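You operate a simulated robot arm through the tools that you are given. There is no shell and no other tool.

You are at the controls of a simulated robot arm. One attempt, no reset.

JOB
Set the grease switch to two, close the relief valve, pump three strokes, then let the pressure off.
Fine: relief valve open again, switch back to off. Where these are worked on the way, their far stop is far enough and under half their travel is too little: relief valve.

Only the result counts: the job must be done as asked and must still hold three seconds after the hand-in. Knocking over, shifting, dropping, spilling or breaking anything else fails it.

ROBOT AND FRAMES
A 6-joint arm with a fingered hand, fixed in place. Base frame: the origin is at the foot of the arm, x ahead of it, y to its left, z up. Readings come in cm, rad, newtons and seconds.
With the tool pointing down near the work surface it reaches from about 32 to 74 cm from the base axis. Its first joint turns from -2.007 to 2.007 rad. Payload 4 kg.
The TCP is the grasp point between the finger pads, 2.6 cm short of the fingertips. In the tool frame z runs along the fingers and y along their closing line. Largest opening 13.2 cm; the body of the gripper starts 7.3 cm behind the TCP. The gripper is a hand of 4 fingers: y runs from the thumb to the fingers, the wrist lies at [0, 0, -23.9] in the tool frame.
Orientation is told as [roll, pitch, yaw] about the base's x, y, z axes, in that order, counted from this pose: with the fingers straight down and closing along the base's y, the tool's x points along the base's -x, its y along +y and its z along -z.

CONTROLS
- The arm moves only by the tool nudge_tool. Its argument "series" is a list of rows, each a list of 2 entries, a list of its own where there are three numbers: the shift along the tool's x, y, z in cm, then the turn, a rotation vector about the tool's x, y, z in rad. In form: [[[x, y, z], [wx, wy, wz]], ...]. A call has 1 to 20 rows; each row shifts and turns the commanded pose from where the row before left it, along the tool's axes as they then stand. Each row takes 0.2 s and may step no farther than 5 cm and 0.15 rad from the row before; otherwise, the whole call is refused. Where a pose cannot be reached the arm comes as near as it can. A force on the tool above 40 N (or 10 N above the force at the start of the call, whichever is more), or a blocked arm, ends the call early, and 0.2 s more pass. In this call time passes only in rows, and 0.2 s behind the last. The reply holds the time, the measured pose of the TCP, the force on the tool along the base axes, the opening and the grip force, in the units named above and with some noise, with the torque about the TCP (base axes, N m) and any sound that the robot's microphone picked up.
- Cameras (640 x 400 px; columns grow to the right, rows downward): "scene" is fixed at [21.93, 50.06, 156.21]; the picture's right is [-1.00, 0.01, 0.00], its down [0.00, 0.42, -0.91] and it looks along [-0.01, -0.91, -0.42] (base axes); focal length 320 px, centre (320, 200). "wrist" rides on the gripper at [6.8, 0.2, -9.7] in the tool frame; the picture's right is [-0.03, 1.00, 0.00], its down [-0.82, -0.02, -0.58] and it looks along [-0.58, -0.01, 0.82] (tool axes); focal length 270 px, centre (320, 200). There is no depth. A picture from a camera that has moved, and an enlarged one, comes with that camera's place and axes in the base frame and with its lens.
- capture(camera): a new picture of that camera. It takes no simulated time.
- slide_trunk(by): slides the trunk up (or, below 0, down) by that many cm; the arm rides with it, the base frame stays. It gives what a move gives, with no picture.
- curl_fingers(finger1, finger2, finger3, thumb_bend): sets how far each is bent, from 0 (flat) to 1 (curled in); at 0.3 the hand is open as for a grip, at 0.7 the pads meet at the TCP. One left out holds its place. A second passes; each finger stops where it meets its share of the squeeze, and holds until it gets a number again. It is the only way to open and close the hand. It gives what a move gives, with no picture; readings hold the bend of each and the force on the fingers (four entries, about 0 where the hand has none), thumb and palm.
- close_up(camera, box): a new picture of the part [left, top, right, bottom] of that camera's present view, enlarged. It takes no simulated time.
- sign_off(): hands the job in; it is judged then, once.

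Nothing tells you positions but the pictures and the camera data. Unless the task says otherwise, let go and move clear before handing in.

The tools are called as name(argument=value, ...) on one line, values as JSON. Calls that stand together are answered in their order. nudge_tool: Moves the arm, as the interface text tells. Its arguments: {"type":"object","properties":{"series":{"type":"array"}},"required":["series"]} The other tools are called the same way: slide_trunk (by) slides the trunk up or down; curl_fingers (finger1, finger2, finger3, thumb_bend) moves the fingers one by one; capture (camera) takes a picture; close_up (camera, box) takes an enlarged picture of a part of a camera's view; sign_off () hands the job in.

At the start:

```text
time_s: 0.0
tool_pos: [16.39, -45.5, 120.74]
orientation: [0.001, 0.001, -0.003]
contact_force: [-0.4, 0.2, 0.4]
moment: [-0.01, 0.01, 0.0]
opening: 13.2
gripper_force: 0.0
shape: jaw
bend: [0.3, 0.3, 0.3, 0.3]
finger forces: [0.0, 0.0, 0.1, 0.0, 0.0, 0.0]
trunk travel left (down, up): [-90.0, 9.0]
```

scene: 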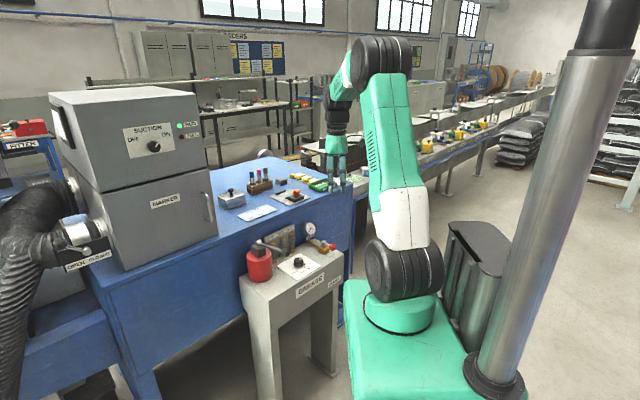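
wrist: 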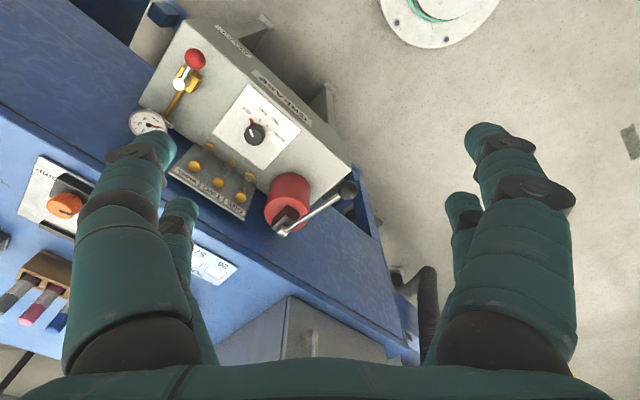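

I see a grease unit (a grey box marked GREASE) with a dial, a red pump with a lever, a gauge and a valve with a red knob. I'll look closer before moving.

close_up(camera="scene", box=[230, 210, 350, 310])

close_up(camera="wrist", box=[110, 10, 390, 250])

close_up(camera="wrist", box=[200, 70, 310, 180])

close_up(camera="wrist", box=[120, 30, 220, 140])

close_up(camera="wrist", box=[160, 130, 370, 250])

```text
4.00 times, centred on (290, 260) of scene
camera zoom: at [21.93, 50.06, 156.21], right [-1.0, 0.01, 0.0], down [0.0, 0.42, -0.91], along [-0.01, -0.91, -0.42], focal length 1281 px, centre (440, -40)
```

zoom: 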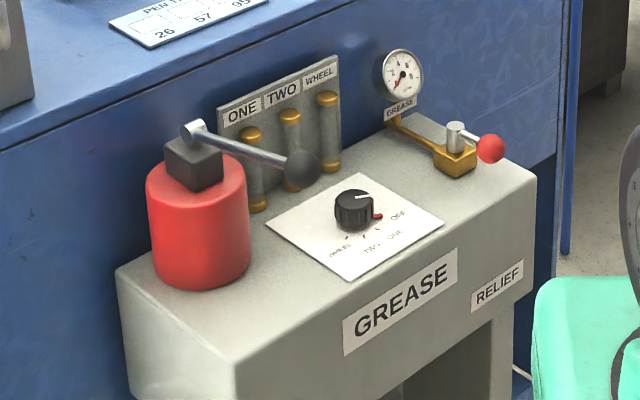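

```text
1.67 times, centred on (250, 130) of wrist
camera zoom: at [9.59, -45.4, 130.37], right [0.03, 1.0, 0.0], down [0.82, -0.02, 0.58], along [0.58, -0.01, -0.82], focal length 450 px, centre (437, 317)
```

zoom: 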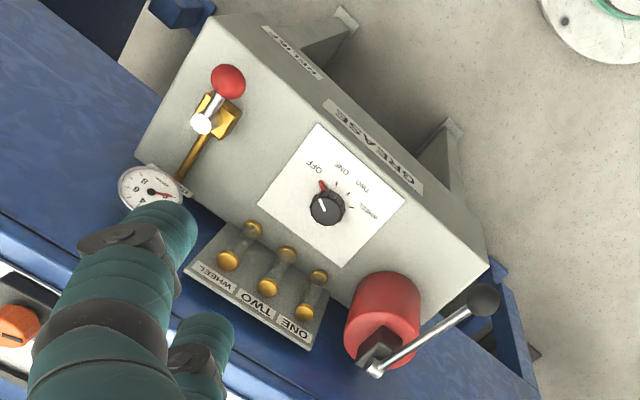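

```text
3.64 times, centred on (255, 125) of wrist
camera zoom: at [9.59, -45.4, 130.37], right [0.03, 1.0, 0.0], down [0.82, -0.02, 0.58], along [0.58, -0.01, -0.82], focal length 983 px, centre (556, 473)
```

zoom: 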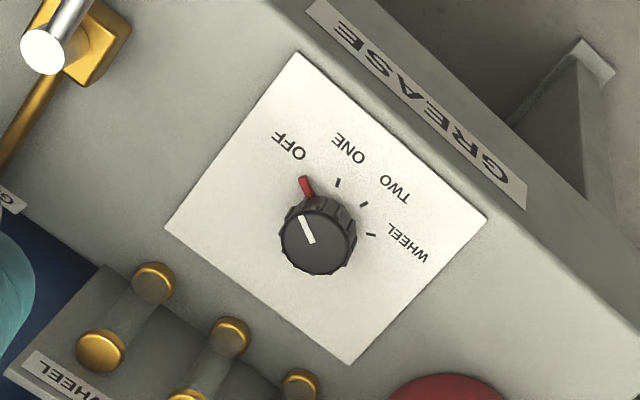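

```text
3.64 times, centred on (170, 85) of wrist
camera zoom: at [9.59, -45.4, 130.37], right [0.03, 1.0, 0.0], down [0.82, -0.02, 0.58], along [0.58, -0.01, -0.82], focal length 983 px, centre (866, 618)
```

zoom: 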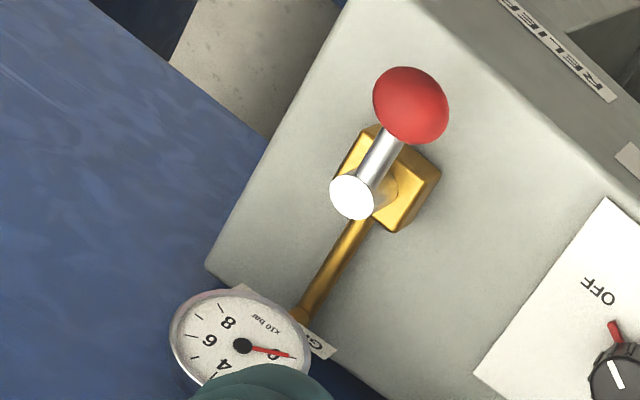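

```text
3.05 times, centred on (265, 190) of wrist
camera zoom: at [9.59, -45.4, 130.37], right [0.03, 1.0, 0.0], down [0.82, -0.02, 0.58], along [0.58, -0.01, -0.82], focal length 824 px, centre (488, 230)
```

zoom: 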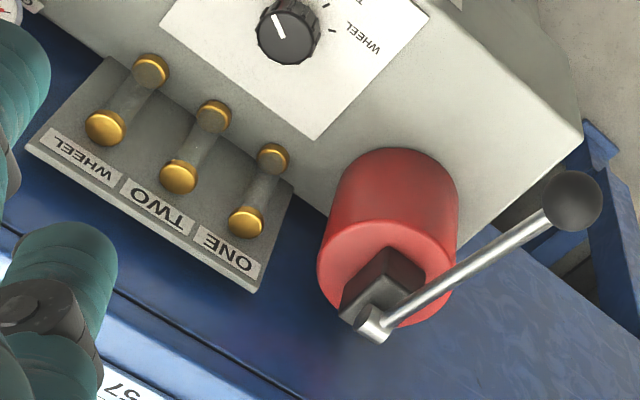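

The box stands with its front at about 45° to the base axes. I triangulate the dial near (29.6, -58.5, 78), the relief pivot near (19, -69, 82) with its ball toward the front, and the pump ball near (32.5, -41.5, 95). First I'll move high above the dial and look again.

nudge_tool(series=[[[-2.64, -2.6, 2], [0, 0, 0]], [[-2.64, -2.6, 2], [0, 0, 0]], [[-2.64, -2.6, 2], [0, 0, 0]], [[-2.64, -2.6, 2], [0, 0, 0]], [[-2.64, -2.6, 2], [0, 0, 0]]])

capture(camera="wrist")

capture(camera="scene")

```text
time_s: 1.2
tool_pos: [29.56, -58.55, 110.59]
orientation: [0.001, -0.001, 0.001]
contact_force: [-0.8, -0.2, -0.3]
moment: [-0.01, 0.0, 0.02]
opening: 13.19
gripper_force: 0.1
shape: jaw
bend: [0.3, 0.3, 0.3, 0.3]
finger forces: [0.0, 0.0, 0.0, 0.0, 0.0, 0.0]
trunk travel left (down, up): [-90.0, 9.0]
```

```text
taken
camera wrist: at [22.91, -58.57, 120.22], right [0.03, 1.0, 0.0], down [0.82, -0.02, 0.58], along [0.58, -0.01, -0.82], focal length 270 px, centre (320, 200)
```

wrist: 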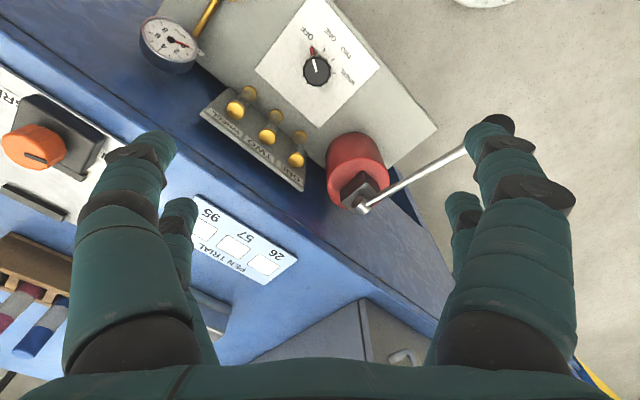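

```text
taken
```

scene: 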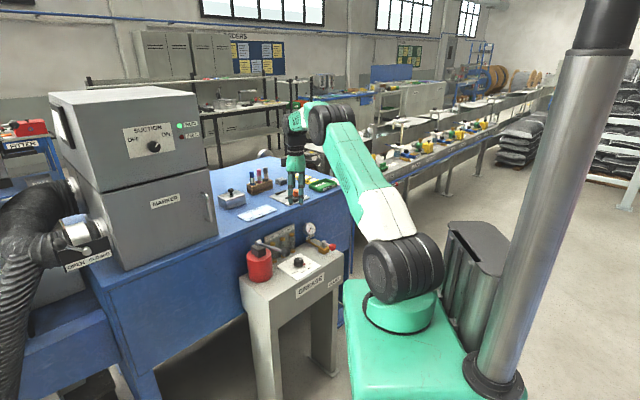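

The hand hovers above the dial as expected. I'll zoom in to refine the dial position.

close_up(camera="wrist", box=[250, 0, 390, 120])

close_up(camera="scene", box=[270, 235, 350, 295])

```text
3.33 times, centred on (320, 60) of wrist
camera zoom: at [22.91, -58.57, 120.22], right [0.03, 1.0, 0.0], down [0.82, -0.02, 0.58], along [0.58, -0.01, -0.82], focal length 901 px, centre (320, 667)
```

zoom: 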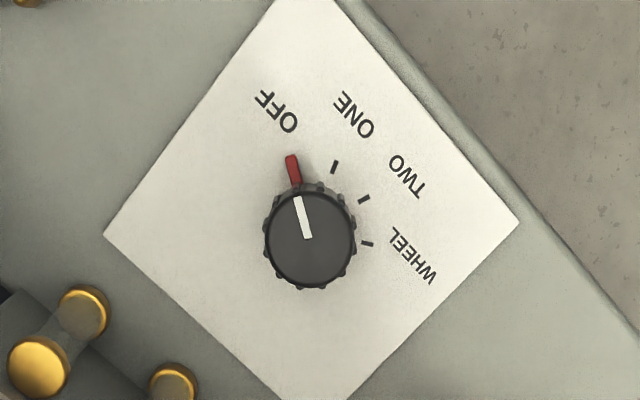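

```text
6.67 times, centred on (310, 265) of scene
camera zoom: at [21.93, 50.06, 156.21], right [-1.0, 0.01, 0.0], down [0.0, 0.42, -0.91], along [-0.01, -0.91, -0.42], focal length 2135 px, centre (387, -233)
```

zoom: 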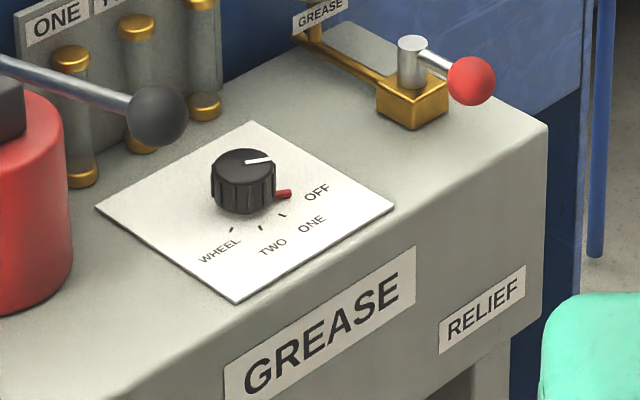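

The dial centre refines to about (29.9, -58.9), with its top near z 79. The lubricator tubes stand close behind it, so I'll partly close the fingers before descending.

curl_fingers(finger1=0.48, finger2=0.48, finger3=0.48, thumb_bend=0.48)

nudge_tool(series=[[[-0.1, -0.1, 4.5], [0, 0, 0]], [[-0.1, -0.1, 4.5], [0, 0, 0]], [[-0.1, -0.1, 4.5], [0, 0, 0]], [[0, 0, 4.5], [0, 0, 0]]])

capture(camera="wrist")

close_up(camera="scene", box=[230, 160, 390, 300])

```text
time_s: 2.2
tool_pos: [29.53, -58.56, 110.6]
orientation: [0.0, 0.001, 0.0]
contact_force: [-0.3, -0.4, -0.7]
moment: [0.03, 0.0, -0.02]
opening: 7.34
gripper_force: 0.1
shape: fingers
bend: [0.48, 0.48, 0.48, 0.48]
finger forces: [0.1, 0.1, 0.1, 0.0, 0.0, 0.0]
trunk travel left (down, up): [-90.0, 9.0]
```

```text
time_s: 3.2
tool_pos: [29.91, -58.69, 92.62]
orientation: [-0.001, 0.0, -0.001]
contact_force: [0.3, -0.7, 0.7]
moment: [0.02, 0.02, 0.01]
opening: 7.31
gripper_force: 0.0
shape: fingers
bend: [0.48, 0.48, 0.48, 0.48]
finger forces: [0.0, 0.1, 0.0, 0.1, 0.0, 0.1]
trunk travel left (down, up): [-90.0, 9.0]
```

```text
taken
camera wrist: at [23.15, -58.63, 102.2], right [0.03, 1.0, 0.0], down [0.82, -0.02, 0.58], along [0.58, -0.01, -0.82], focal length 270 px, centre (320, 200)
```

wrist: 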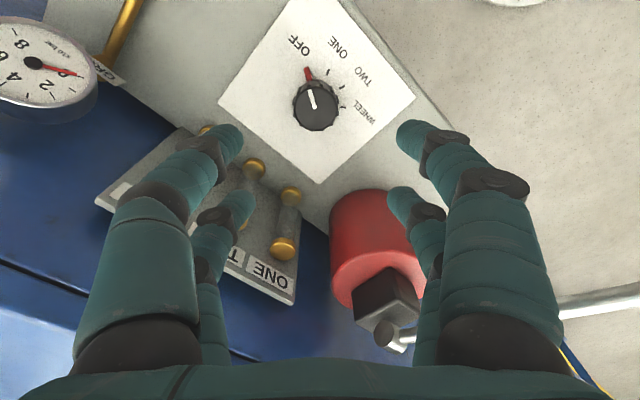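

```text
2.86 times, centred on (310, 230) of scene
camera zoom: at [21.93, 50.06, 156.21], right [-1.0, 0.01, 0.0], down [0.0, 0.42, -0.91], along [-0.01, -0.91, -0.42], focal length 915 px, centre (349, 114)
```

zoom: 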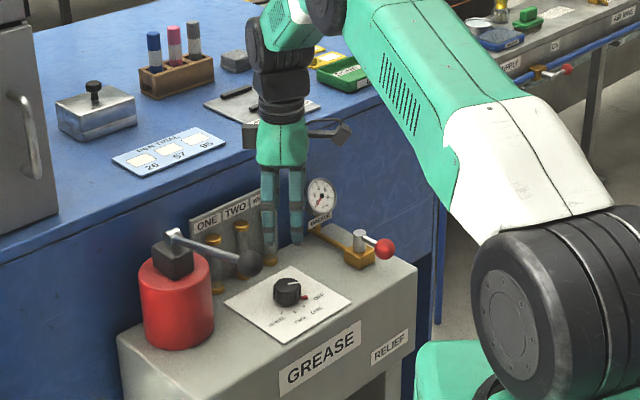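

The hand is in the clear and its 2x2 fingers straddle the dial line. I'll take a close-up for a finer aim.

close_up(camera="wrist", box=[260, 50, 380, 140])

```text
4.44 times, centred on (320, 95) of wrist
camera zoom: at [23.15, -58.63, 102.2], right [0.03, 1.0, 0.0], down [0.82, -0.02, 0.58], along [0.58, -0.01, -0.82], focal length 1201 px, centre (320, 667)
```

zoom: 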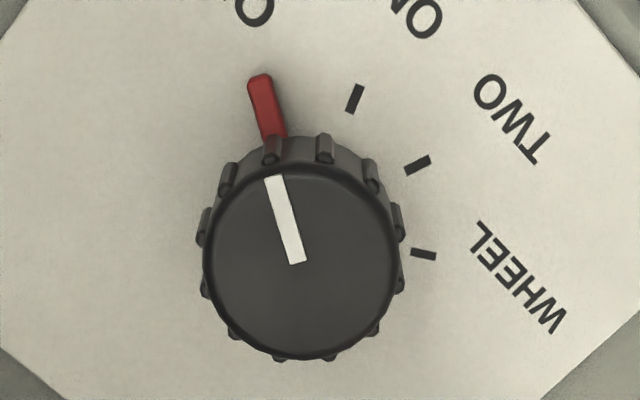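

Next I'll zoom the scene camera on the fingertips, to check how far they reach below the TCP.

close_up(camera="scene", box=[280, 200, 340, 250])

```text
8.00 times, centred on (310, 225) of scene
camera zoom: at [21.93, 50.06, 156.21], right [-1.0, 0.01, 0.0], down [0.0, 0.42, -0.91], along [-0.01, -0.91, -0.42], focal length 2562 px, centre (400, 0)
```

zoom: 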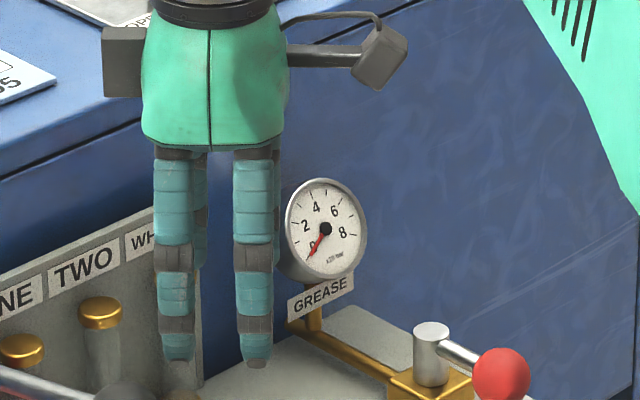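

The tips reach about 4 cm below the TCP at this bend. I'll close a little more, centre on the dial and come down to just above it.

curl_fingers(finger1=0.54, finger2=0.54, finger3=0.54, thumb_bend=0.54)

nudge_tool(series=[[[0, -0.3, 3], [0, 0, 0]], [[0, 0, 3], [0, 0, 0]], [[0, 0, 2.5], [0, 0, 0]], [[0, 0, 0], [0, 0, 0]]])

capture(camera="wrist")

close_up(camera="scene", box=[270, 210, 350, 280])

```text
time_s: 4.2
tool_pos: [29.93, -58.59, 92.66]
orientation: [-0.001, 0.0, 0.0]
contact_force: [0.7, -0.3, -0.2]
moment: [0.0, 0.01, 0.01]
opening: 5.29
gripper_force: 0.1
shape: fingers
bend: [0.54, 0.54, 0.54, 0.54]
finger forces: [0.1, 0.0, 0.1, 0.0, 0.1, 0.1]
trunk travel left (down, up): [-90.0, 9.0]
```

```text
time_s: 5.2
tool_pos: [29.77, -59.1, 84.11]
orientation: [0.0, 0.0, -0.001]
contact_force: [0.0, 0.8, 0.9]
moment: [0.03, 0.01, 0.0]
opening: 5.3
gripper_force: 0.1
shape: fingers
bend: [0.54, 0.54, 0.54, 0.54]
finger forces: [0.0, 0.1, 0.1, 0.0, 0.1, 0.1]
trunk travel left (down, up): [-90.0, 9.0]
```

```text
taken
camera wrist: at [23.05, -59.0, 93.87], right [0.03, 1.0, 0.0], down [0.82, -0.02, 0.58], along [0.58, -0.02, -0.82], focal length 270 px, centre (320, 200)
```

wrist: 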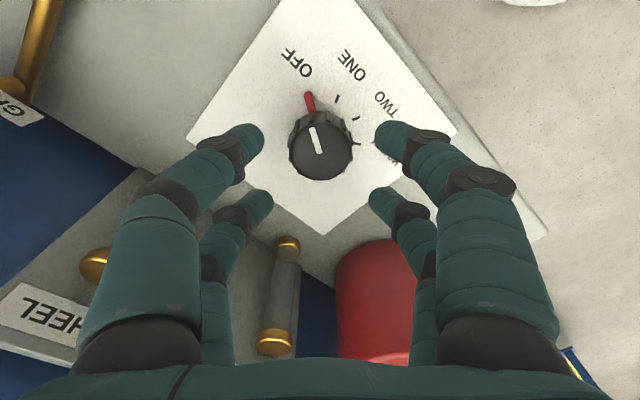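

```text
5.71 times, centred on (310, 245) of scene
camera zoom: at [21.93, 50.06, 156.21], right [-1.0, 0.01, 0.0], down [0.0, 0.42, -0.91], along [-0.01, -0.91, -0.42], focal length 1830 px, centre (377, -57)
```

zoom: 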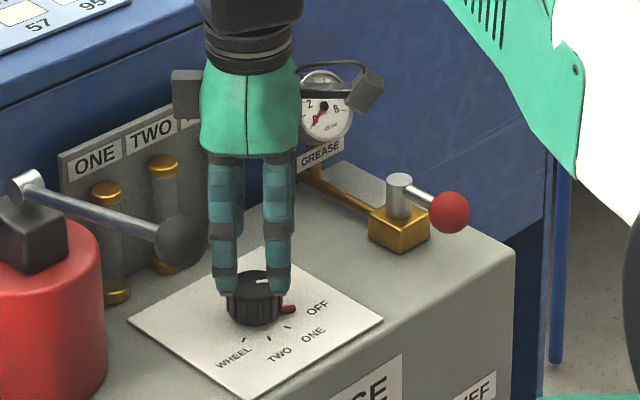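

The fingers are centred over the dial. I'll descend around it in small steps.

nudge_tool(series=[[[0, 0, 1], [0, 0, 0]], [[0, 0, 0.8], [0, 0, 0]], [[0, 0, 0.7], [0, 0, 0]], [[0, 0, 0.5], [0, 0, 0]], [[0, 0, 0.3], [0, 0, 0]], [[0, 0, 0], [0, 0, 0]]])

close_up(camera="scene", box=[280, 230, 330, 280])

close_up(camera="wrist", box=[220, 60, 420, 240])

```text
time_s: 6.6
tool_pos: [29.83, -59.11, 80.91]
orientation: [0.0, -0.002, 0.0]
contact_force: [0.0, -0.6, 1.1]
moment: [-0.03, -0.03, 0.03]
opening: 5.32
gripper_force: 0.1
shape: fingers
bend: [0.54, 0.54, 0.54, 0.54]
finger forces: [0.0, 0.1, 0.0, 0.0, 0.1, 0.1]
trunk travel left (down, up): [-90.0, 9.0]
```

```text
8.00 times, centred on (305, 255) of scene
camera zoom: at [21.93, 50.06, 156.21], right [-1.0, 0.01, 0.0], down [0.0, 0.42, -0.91], along [-0.01, -0.91, -0.42], focal length 2562 px, centre (440, -240)
```

zoom: 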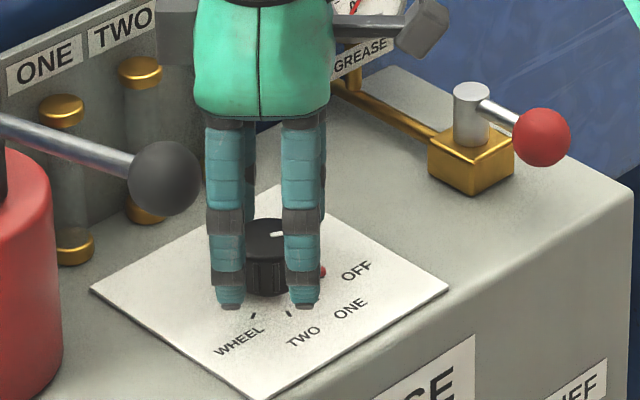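

```text
2.22 times, centred on (320, 150) of wrist
camera zoom: at [23.08, -58.99, 90.55], right [0.03, 1.0, 0.0], down [0.82, -0.02, 0.58], along [0.58, -0.02, -0.82], focal length 601 px, centre (320, 311)
```

zoom: 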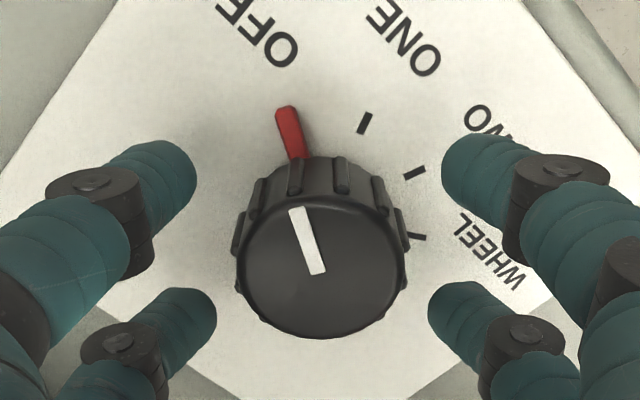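

The fingertips straddle the dial just above the panel. Now I'll close on it.

curl_fingers(finger1=0.7, finger2=0.7, finger3=0.7, thumb_bend=0.7)

close_up(camera="wrist", box=[220, 60, 420, 240])

close_up(camera="scene", box=[280, 230, 330, 280])

```text
time_s: 7.6
tool_pos: [29.93, -59.16, 80.84]
orientation: [0.0, -0.001, 0.0]
contact_force: [0.8, -0.6, -1.9]
moment: [-0.02, 0.02, -0.02]
opening: 1.34
gripper_force: 7.8
shape: fingers
bend: [0.66, 0.64, 0.64, 0.68]
finger forces: [2.7, 4.9, 4.8, 0.0, 3.6, 0.0]
trunk travel left (down, up): [-90.0, 9.0]
```

```text
2.22 times, centred on (320, 150) of wrist
camera zoom: at [23.08, -59.0, 90.53], right [0.03, 1.0, 0.0], down [0.82, -0.02, 0.58], along [0.58, -0.01, -0.82], focal length 601 px, centre (320, 311)
```

zoom: 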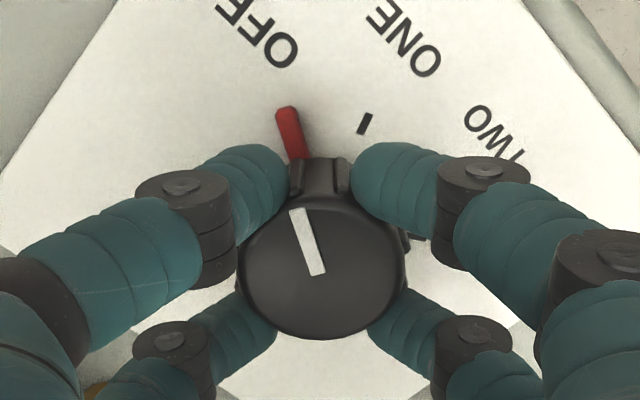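

```text
8.00 times, centred on (305, 255) of scene
camera zoom: at [21.93, 50.06, 156.21], right [-1.0, 0.01, 0.0], down [0.0, 0.42, -0.91], along [-0.01, -0.91, -0.42], focal length 2562 px, centre (440, -240)
```

zoom: 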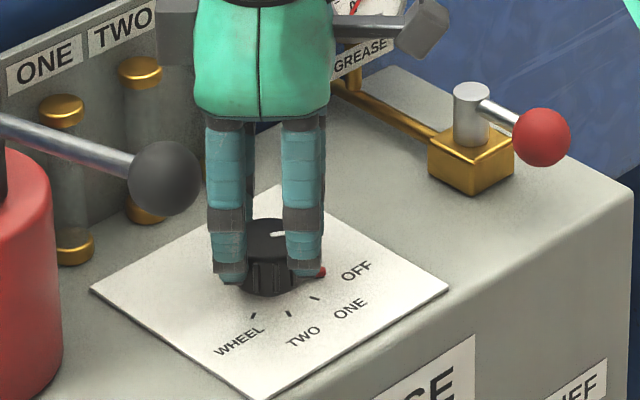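

The grip on the dial looks even. I'll turn clockwise (from above) a little first and check that the dial follows.

nudge_tool(series=[[[0, 0, 0], [0, 0, 0.13]], [[0, 0, 0], [0, 0, 0.13]], [[0, 0, 0], [0, 0, 0.13]], [[0, 0, 0], [0, 0, 0.13]]])

close_up(camera="wrist", box=[220, 60, 420, 240])

close_up(camera="scene", box=[280, 230, 330, 280])

```text
time_s: 8.6
tool_pos: [29.82, -59.01, 80.88]
orientation: [-0.001, 0.002, -0.522]
contact_force: [-0.9, 3.5, -3.8]
moment: [0.09, -0.04, -0.03]
opening: 1.28
gripper_force: 8.6
shape: fingers
bend: [0.66, 0.63, 0.64, 0.68]
finger forces: [3.9, 5.6, 3.8, 0.0, 3.5, 0.0]
trunk travel left (down, up): [-90.0, 9.0]
```

```text
2.22 times, centred on (320, 150) of wrist
camera zoom: at [24.09, -55.58, 90.54], right [0.52, 0.85, 0.0], down [0.7, -0.43, 0.58], along [0.49, -0.3, -0.82], focal length 601 px, centre (320, 311)
```

zoom: 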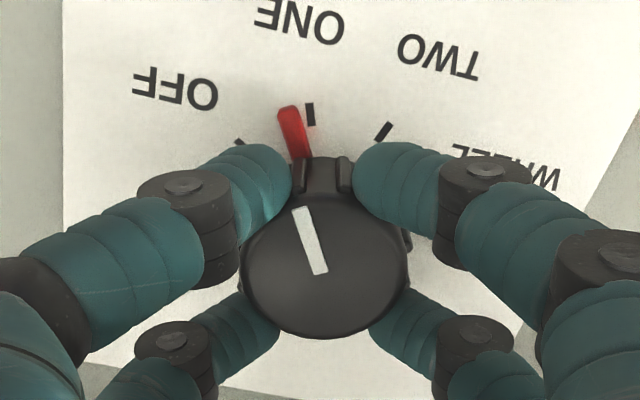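

```text
8.00 times, centred on (305, 255) of scene
camera zoom: at [21.93, 50.06, 156.21], right [-1.0, 0.01, 0.0], down [0.0, 0.42, -0.91], along [-0.01, -0.91, -0.42], focal length 2562 px, centre (440, -240)
```

zoom: 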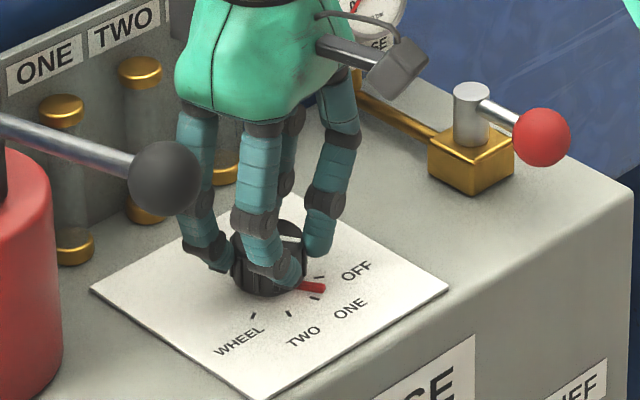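

The dial follows without slipping and is just short of ONE. I'll keep turning toward TWO.

nudge_tool(series=[[[0, 0, 0], [0, 0, 0.13]], [[0, 0, 0], [0, 0, 0.13]], [[0, 0, 0], [0, 0, 0.13]], [[0, 0, 0], [0, 0, 0.13]], [[0, 0, 0], [0, 0, 0.13]], [[0, 0, 0], [0, 0, 0.13]]])

close_up(camera="wrist", box=[220, 60, 420, 240])

close_up(camera="scene", box=[280, 230, 330, 280])

```text
time_s: 10.0
tool_pos: [29.92, -59.01, 80.92]
orientation: [0.0, 0.002, -1.301]
contact_force: [1.1, 7.3, -5.3]
moment: [0.15, -0.06, -0.03]
opening: 1.3
gripper_force: 9.8
shape: fingers
bend: [0.65, 0.64, 0.64, 0.68]
finger forces: [5.7, 4.2, 3.2, 0.1, 5.1, 0.0]
trunk travel left (down, up): [-90.0, 9.0]
```

```text
2.22 times, centred on (320, 150) of wrist
camera zoom: at [28.33, -52.46, 90.57], right [0.97, 0.24, 0.0], down [0.2, -0.79, 0.58], along [0.14, -0.56, -0.82], focal length 601 px, centre (320, 311)
```

zoom: 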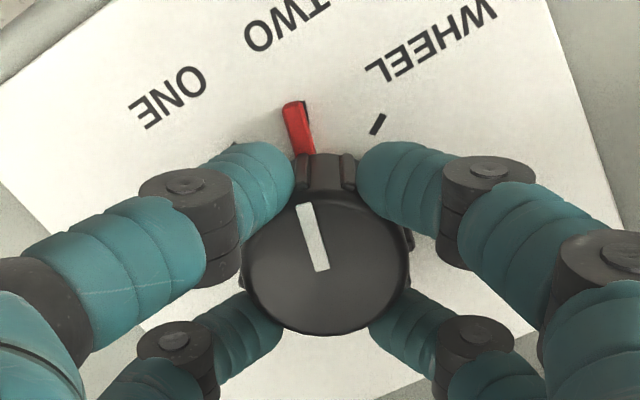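

```text
8.00 times, centred on (305, 255) of scene
camera zoom: at [21.93, 50.06, 156.21], right [-1.0, 0.01, 0.0], down [0.0, 0.42, -0.91], along [-0.01, -0.91, -0.42], focal length 2562 px, centre (440, -240)
```

zoom: 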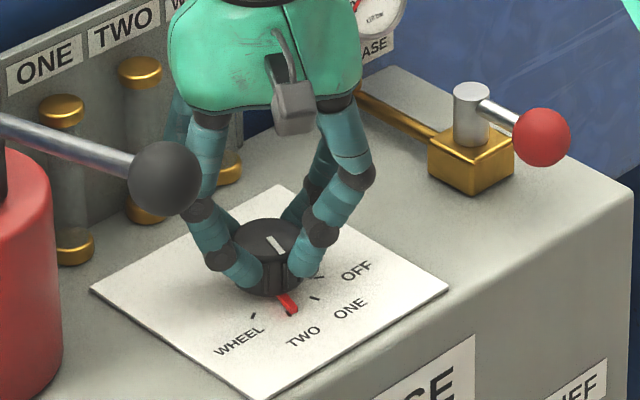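

The pointer nearly covers the TWO tick, with only a sliver of tick visible ahead of it. A touch more turn is needed.

nudge_tool(series=[[[0, 0, 0], [0, 0, 0.09]], [[0, 0, 0], [0, 0, 0]]])

close_up(camera="wrist", box=[260, 90, 380, 180])

close_up(camera="scene", box=[295, 255, 325, 280])

```text
time_s: 10.6
tool_pos: [29.92, -58.95, 80.93]
orientation: [-0.001, 0.0, -1.393]
contact_force: [1.4, 10.5, -4.7]
moment: [0.16, -0.03, 0.03]
opening: 1.34
gripper_force: 10.2
shape: fingers
bend: [0.65, 0.63, 0.65, 0.68]
finger forces: [7.7, 4.4, 3.4, 0.0, 5.4, 0.1]
trunk travel left (down, up): [-90.0, 9.0]
```

```text
4.44 times, centred on (320, 135) of wrist
camera zoom: at [28.92, -52.35, 90.58], right [0.99, 0.15, 0.0], down [0.13, -0.81, 0.58], along [0.09, -0.57, -0.82], focal length 1201 px, centre (320, 489)
```

zoom: 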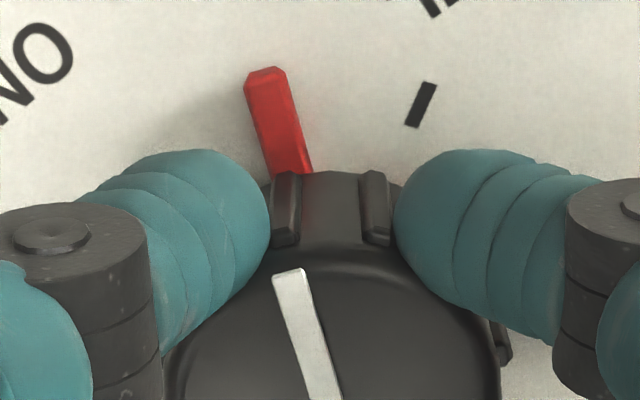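

```text
16.00 times, centred on (310, 268) of scene
camera zoom: at [21.93, 50.06, 156.21], right [-1.0, 0.01, 0.0], down [0.0, 0.42, -0.91], along [-0.01, -0.91, -0.42], focal length 5124 px, centre (480, -880)
```

zoom: 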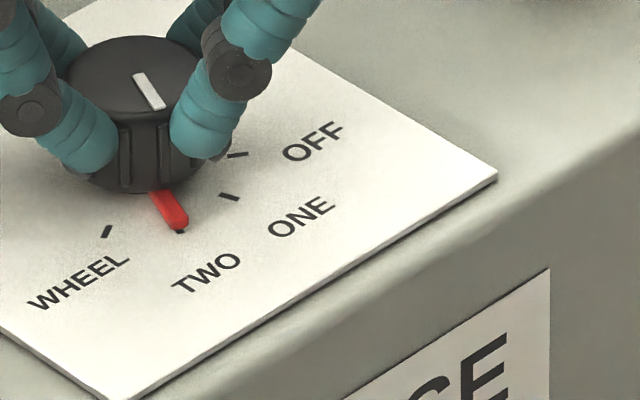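

The pointer sits on TWO. I'll open the fingers and lift straight up, then verify.

curl_fingers(finger1=0.52, finger2=0.52, finger3=0.52, thumb_bend=0.52)

nudge_tool(series=[[[0, 0, -1.5], [0, 0, 0]], [[0, 0, -3], [0, 0, 0]], [[0, 0, -5], [0, 0, 0]], [[0, 0, -5], [0, 0, 0]], [[0, 0, 0], [0, 0, 0]]])

capture(camera="wrist")

close_up(camera="scene", box=[260, 210, 350, 290])

```text
time_s: 11.6
tool_pos: [29.89, -59.0, 80.94]
orientation: [-0.001, -0.002, -1.391]
contact_force: [-0.6, -0.1, -0.3]
moment: [-0.03, 0.0, -0.01]
opening: 5.87
gripper_force: 0.1
shape: fingers
bend: [0.52, 0.52, 0.52, 0.52]
finger forces: [0.0, 0.0, 0.0, 0.0, 0.0, 0.0]
trunk travel left (down, up): [-90.0, 9.0]
```

```text
time_s: 12.8
tool_pos: [29.8, -59.1, 95.48]
orientation: [-0.001, 0.001, -1.392]
contact_force: [0.5, -0.2, 0.0]
moment: [0.01, 0.04, 0.01]
opening: 5.85
gripper_force: 0.1
shape: fingers
bend: [0.52, 0.52, 0.52, 0.52]
finger forces: [0.0, 0.1, 0.0, 0.1, 0.1, 0.0]
trunk travel left (down, up): [-90.0, 9.0]
```

```text
taken
camera wrist: at [28.9, -52.43, 105.14], right [0.99, 0.15, 0.0], down [0.13, -0.81, 0.58], along [0.09, -0.57, -0.82], focal length 270 px, centre (320, 200)
```

wrist: 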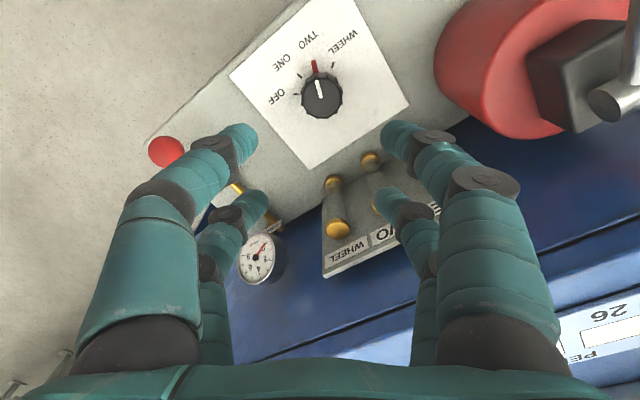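

```text
5.00 times, centred on (305, 250) of scene
camera zoom: at [21.93, 50.06, 156.21], right [-1.0, 0.01, 0.0], down [0.0, 0.42, -0.91], along [-0.01, -0.91, -0.42], focal length 1601 px, centre (395, -50)
```

zoom: 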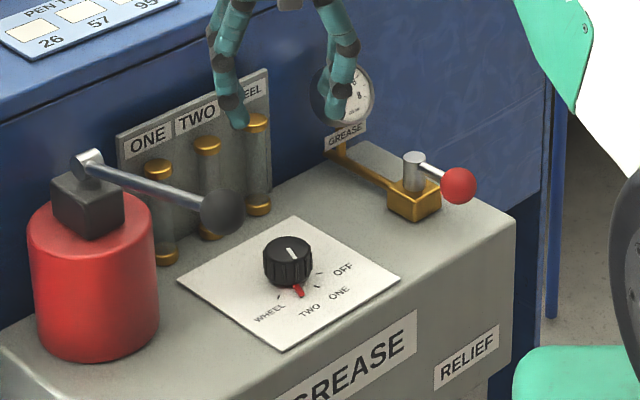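

The dial rests on TWO. Now I'll turn the hand to match the box and move above the relief lever's red ball.

nudge_tool(series=[[[0, 0, 0], [0, 0, -0.1214]], [[0, 0, 0], [0, 0, -0.1214]], [[0, 0, 0], [0, 0, -0.1214]], [[0, 0, 0], [0, 0, -0.1214]], [[0, 0, 0], [0, 0, -0.1214]], [[1.5, -3.55, 0], [0, 0, 0]], [[1.5, -3.55, 0], [0, 0, 0]], [[1.5, -3.55, 0], [0, 0, 0]], [[1.5, -3.55, 0], [0, 0, 0]], [[0, 0, 0], [0, 0, 0]]])

capture(camera="wrist")

close_up(camera="scene", box=[280, 190, 370, 270])

```text
time_s: 15.0
tool_pos: [15.68, -64.85, 95.55]
orientation: [0.0, 0.001, -0.783]
contact_force: [-0.2, 0.7, -1.5]
moment: [0.01, -0.01, 0.0]
opening: 5.89
gripper_force: 0.2
shape: fingers
bend: [0.52, 0.52, 0.52, 0.52]
finger forces: [0.1, 0.1, 0.1, 0.1, 0.0, 0.0]
trunk travel left (down, up): [-90.0, 9.0]
```

```text
taken
camera wrist: at [10.97, -60.08, 105.06], right [0.72, 0.69, 0.0], down [0.56, -0.59, 0.58], along [0.4, -0.42, -0.82], focal length 270 px, centre (320, 200)
```

wrist: 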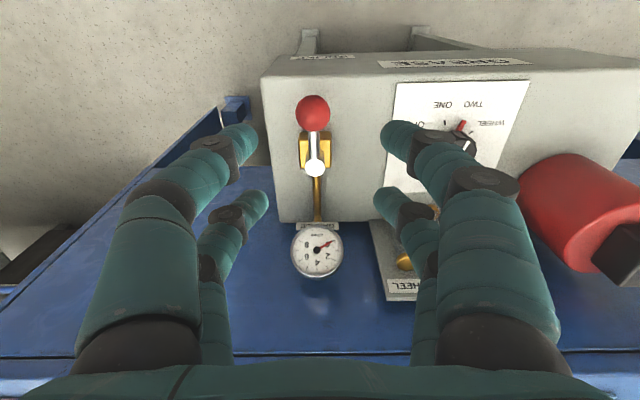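

```text
5.00 times, centred on (325, 230) of scene
camera zoom: at [21.93, 50.06, 156.21], right [-1.0, 0.01, 0.0], down [0.0, 0.42, -0.91], along [-0.01, -0.91, -0.42], focal length 1601 px, centre (295, 50)
```

zoom: 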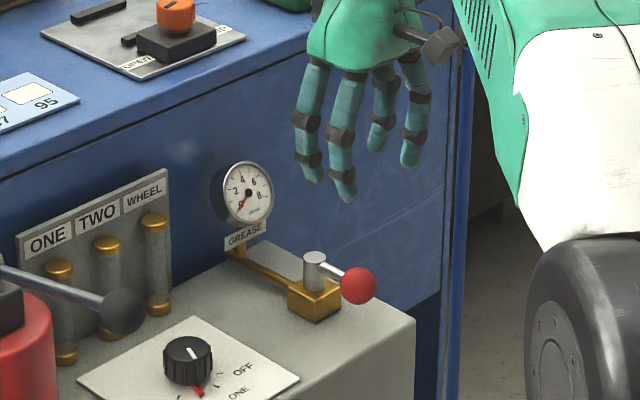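

The red ball is just below me at about (15.7, -66, 80.4), and its lever points straight out the front, in line with the pipe (open). I'll go down partway and check alignment.

nudge_tool(series=[[[-0.4, -0.6, 3], [0, 0, 0]], [[0, 0, 3], [0, 0, 0]], [[0, 0, 2.5], [0, 0, 0]], [[0, 0, 0], [0, 0, 0]]])

capture(camera="wrist")

close_up(camera="scene", box=[290, 210, 360, 270])

```text
time_s: 16.0
tool_pos: [15.52, -65.71, 87.03]
orientation: [0.0, 0.0, -0.784]
contact_force: [0.0, 0.5, 0.2]
moment: [0.01, 0.0, -0.02]
opening: 5.87
gripper_force: 0.0
shape: fingers
bend: [0.52, 0.52, 0.52, 0.52]
finger forces: [0.0, 0.0, 0.0, 0.1, 0.1, 0.0]
trunk travel left (down, up): [-90.0, 9.0]
```

```text
taken
camera wrist: at [10.87, -60.8, 96.6], right [0.72, 0.69, 0.0], down [0.56, -0.59, 0.58], along [0.4, -0.42, -0.82], focal length 270 px, centre (320, 200)
```

wrist: 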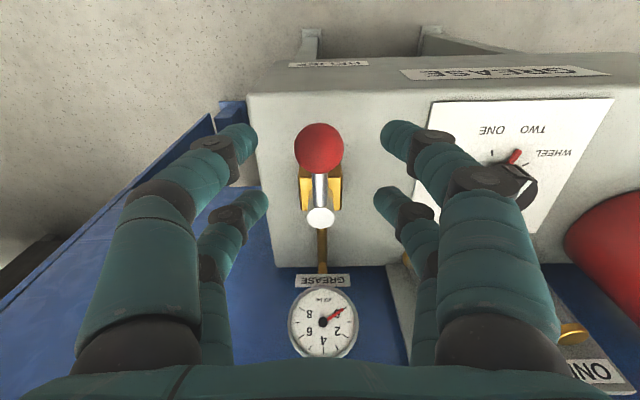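

```text
6.67 times, centred on (325, 240) of scene
camera zoom: at [21.93, 50.06, 156.21], right [-1.0, 0.01, 0.0], down [0.0, 0.42, -0.91], along [-0.01, -0.91, -0.42], focal length 2135 px, centre (287, -67)
```

zoom: 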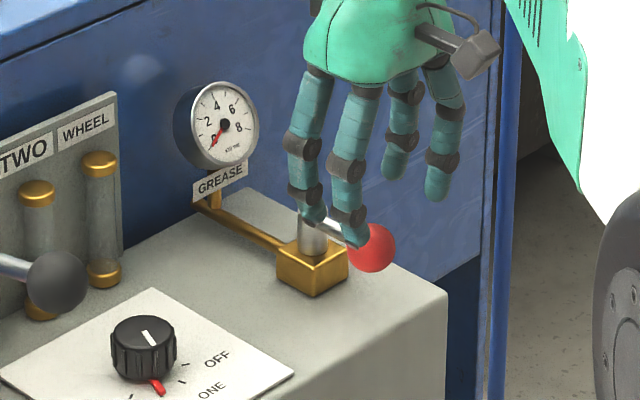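

The ball is centred between the finger pairs. I'll descend around it and grip.

nudge_tool(series=[[[0, 0, 1.5], [0, 0, 0]], [[0, 0, 1.5], [0, 0, 0]], [[0, 0, 1.2], [0, 0, 0]], [[0, 0, 0.6], [0, 0, 0]], [[0, 0, 0], [0, 0, 0]]])

curl_fingers(finger1=0.7, finger2=0.7, finger3=0.7, thumb_bend=0.7)

capture(camera="wrist")

close_up(camera="scene", box=[300, 220, 350, 260])

```text
time_s: 17.2
tool_pos: [15.52, -65.62, 82.18]
orientation: [0.0, 0.0, -0.784]
contact_force: [0.2, 0.8, 0.3]
moment: [0.0, 0.01, 0.01]
opening: 5.88
gripper_force: 0.0
shape: fingers
bend: [0.52, 0.52, 0.52, 0.52]
finger forces: [0.0, 0.0, 0.0, 0.0, 0.1, 0.0]
trunk travel left (down, up): [-90.0, 9.0]
```

```text
time_s: 18.2
tool_pos: [15.5, -65.52, 82.08]
orientation: [0.001, 0.0, -0.783]
contact_force: [0.7, -1.1, -2.8]
moment: [-0.01, -0.02, 0.01]
opening: 0.17
gripper_force: 3.3
shape: fingers
bend: [0.7, 0.66, 0.65, 0.7]
finger forces: [0.0, 2.9, 3.6, 0.1, 0.1, 0.1]
trunk travel left (down, up): [-90.0, 9.0]
```

```text
taken
camera wrist: at [10.83, -60.78, 91.75], right [0.72, 0.69, 0.0], down [0.56, -0.59, 0.58], along [0.4, -0.42, -0.82], focal length 270 px, centre (320, 200)
```

wrist: 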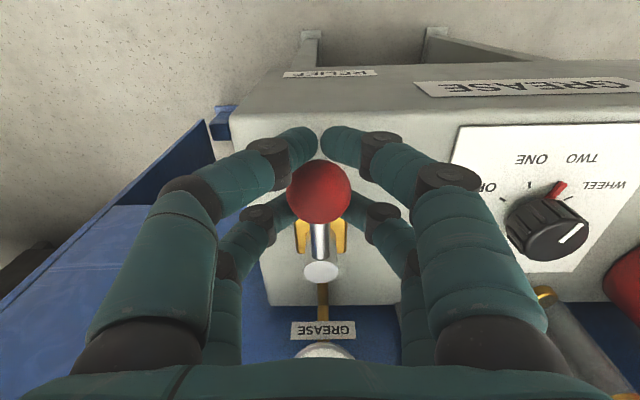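

```text
10.00 times, centred on (325, 240) of scene
camera zoom: at [21.93, 50.06, 156.21], right [-1.0, 0.01, 0.0], down [0.0, 0.42, -0.91], along [-0.01, -0.91, -0.42], focal length 3202 px, centre (270, -200)
```

zoom: 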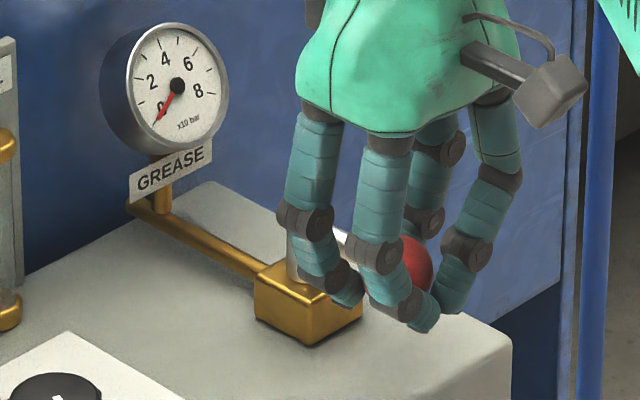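

The ball is caged by the four fingers. I'll swing the lever clockwise about its post, gently at first, watching the force to confirm this is the closing direction.

nudge_tool(series=[[[-0.048, 0.739, 0], [0, 0, 0.13]], [[-0.048, 0.739, 0], [0, 0, 0.13]]])

capture(camera="wrist")

```text
time_s: 18.8
tool_pos: [16.62, -65.03, 82.22]
orientation: [0.0, -0.005, -1.046]
contact_force: [-3.2, -16.3, 0.0]
moment: [-0.31, 0.05, 0.19]
opening: 0.34
gripper_force: 8.8
shape: fingers
bend: [0.7, 0.7, 0.61, 0.69]
finger forces: [0.0, 0.0, 15.9, 0.0, 2.5, 0.0]
trunk travel left (down, up): [-90.0, 9.0]
```

```text
taken
camera wrist: at [13.38, -59.1, 91.82], right [0.88, 0.48, 0.0], down [0.39, -0.71, 0.58], along [0.28, -0.51, -0.81], focal length 270 px, centre (320, 200)
```

wrist: 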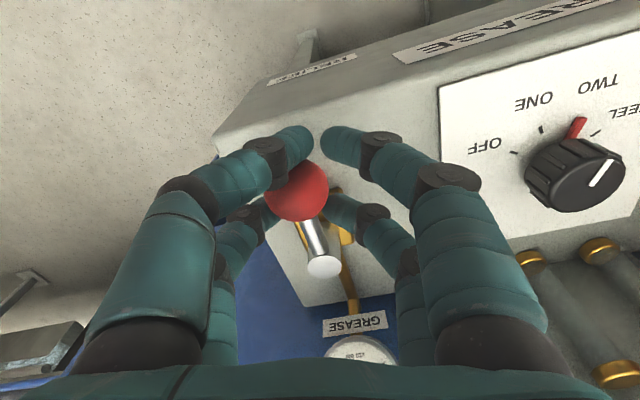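

The lever has not moved under about 16 N, so this side looks like its stop. I'll go back and try the other way.

nudge_tool(series=[[[-0.048, -0.739, 0], [0, 0, -0.13]], [[-0.048, -0.739, 0], [0, 0, -0.13]], [[-0.048, -0.739, 0], [0, 0, -0.13]], [[-0.048, -0.739, 0], [0, 0, -0.13]]])

capture(camera="wrist")

```text
time_s: 19.8
tool_pos: [14.66, -66.83, 82.01]
orientation: [0.002, 0.002, -0.52]
contact_force: [3.9, -1.9, -0.9]
moment: [0.0, -0.07, 0.01]
opening: 0.11
gripper_force: 4.3
shape: fingers
bend: [0.7, 0.67, 0.65, 0.7]
finger forces: [0.1, 4.4, 3.9, 0.1, 0.0, 0.0]
trunk travel left (down, up): [-90.0, 9.0]
```

```text
taken
camera wrist: at [8.81, -63.37, 91.7], right [0.52, 0.85, 0.0], down [0.7, -0.43, 0.58], along [0.49, -0.3, -0.82], focal length 270 px, centre (320, 200)
```

wrist: 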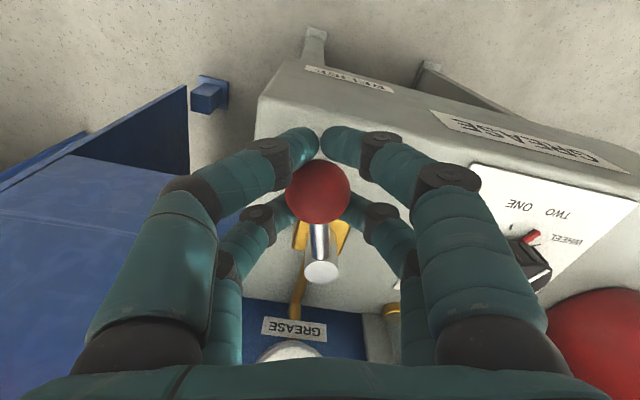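

The lever now follows the hand with little force, so counter-clockwise is the closing direction. I'll continue the swing.

nudge_tool(series=[[[-0.048, -0.739, 0], [0, 0, -0.13]], [[-0.048, -0.739, 0], [0, 0, -0.13]], [[-0.048, -0.739, 0], [0, 0, -0.13]], [[-0.048, -0.739, 0], [0, 0, -0.13]], [[-0.048, -0.739, 0], [0, 0, -0.13]], [[-0.048, -0.739, 0], [0, 0, -0.13]], [[-0.048, -0.739, 0], [0, 0, -0.13]]])

capture(camera="wrist")

close_up(camera="scene", box=[290, 210, 370, 270])

```text
time_s: 21.1
tool_pos: [15.67, -66.35, 82.34]
orientation: [-0.009, 0.064, 0.069]
contact_force: [-16.3, -7.6, -4.7]
moment: [-0.06, 0.37, -0.8]
opening: 0.76
gripper_force: 16.9
shape: fingers
bend: [0.67, 0.67, 0.58, 0.7]
finger forces: [3.5, 7.4, 20.8, 0.1, 2.6, 0.0]
out of reach, approached as far as the arm can: row 2, 3, 4, 5, 6
trunk travel left (down, up): [-90.0, 9.0]
stopped in row 6: the force on the tool passed its limit at 61 N (the readings are from after the stop); the commanded pose is now the measured one
```

```text
taken
camera wrist: at [9.54, -66.58, 92.41], right [-0.05, 1.0, -0.01], down [0.85, 0.04, 0.53], along [0.53, 0.02, -0.85], focal length 270 px, centre (320, 200)
```

wrist: 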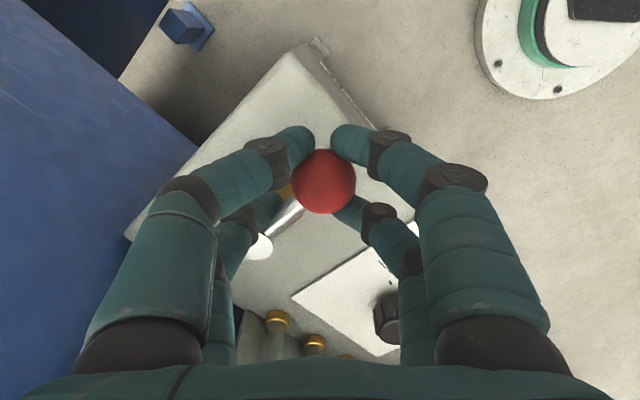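

```text
6.67 times, centred on (330, 240) of scene
camera zoom: at [21.93, 50.06, 156.21], right [-1.0, 0.01, 0.0], down [0.0, 0.42, -0.91], along [-0.01, -0.91, -0.42], focal length 2135 px, centre (253, -67)
```

zoom: 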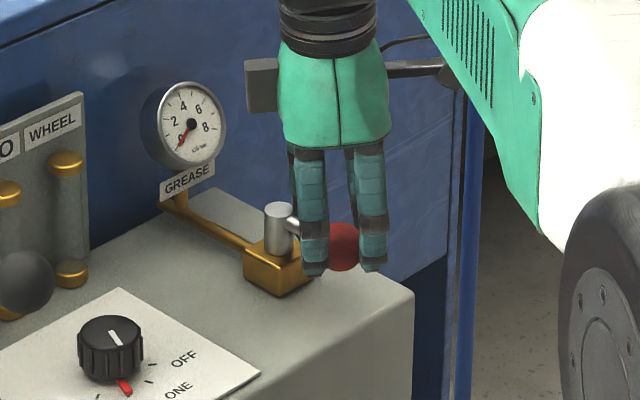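

The arm ran out of reach for that grip and the lever went back to open. Nothing else was disturbed. At full close the ball is about 75 cm out, so instead I'll let go and push the ball away with the outer side of an opened hand, which needs less reach. First I release, rise and straighten the hand.

curl_fingers(finger1=0.5, finger2=0.5, finger3=0.5, thumb_bend=0.5)

nudge_tool(series=[[[0, 0, -1.5], [0, 0, 0]], [[0, 0, -2.5], [0, 0, 0]], [[0, 0, -4], [0, 0, 0]], [[0, 0, 0], [-0.009, -0.064, 0.069]], [[0, 0, 0], [0, 0, 0]]])

capture(camera="wrist")

close_up(camera="scene", box=[290, 210, 370, 270])

```text
time_s: 22.1
tool_pos: [15.89, -66.06, 82.42]
orientation: [-0.008, 0.061, 0.074]
contact_force: [-15.7, -0.2, -2.5]
moment: [0.08, 0.29, -0.56]
opening: 6.52
gripper_force: 7.2
shape: fingers
bend: [0.5, 0.5, 0.52, 0.5]
finger forces: [0.0, 0.0, 14.9, 0.1, 0.0, 0.0]
trunk travel left (down, up): [-90.0, 9.0]
```

```text
time_s: 23.3
tool_pos: [16.6, -66.06, 90.45]
orientation: [0.0, -0.004, 0.005]
contact_force: [-0.1, -0.7, -0.6]
moment: [0.02, 0.02, -0.04]
opening: 6.56
gripper_force: 0.1
shape: fingers
bend: [0.5, 0.5, 0.5, 0.5]
finger forces: [0.0, 0.0, 0.0, 0.1, 0.0, 0.0]
trunk travel left (down, up): [-90.0, 9.0]
```

```text
taken
camera wrist: at [9.74, -65.94, 100.05], right [0.02, 1.0, 0.0], down [0.81, -0.02, 0.58], along [0.58, -0.01, -0.81], focal length 270 px, centre (320, 200)
```

wrist: 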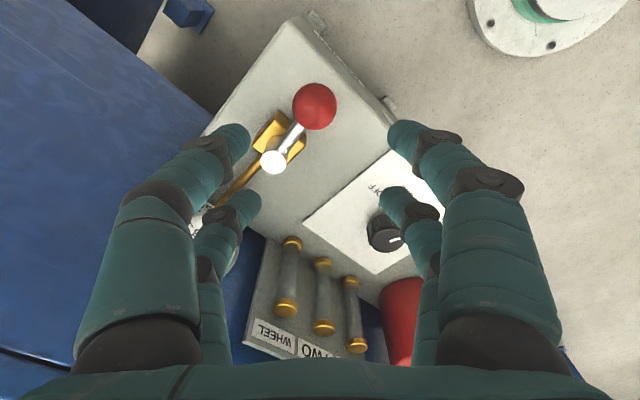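

```text
6.67 times, centred on (330, 240) of scene
camera zoom: at [21.93, 50.06, 156.21], right [-1.0, 0.01, 0.0], down [0.0, 0.42, -0.91], along [-0.01, -0.91, -0.42], focal length 2135 px, centre (253, -67)
```

zoom: 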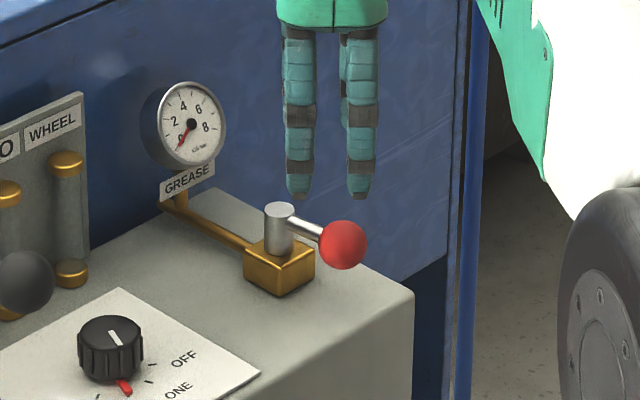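

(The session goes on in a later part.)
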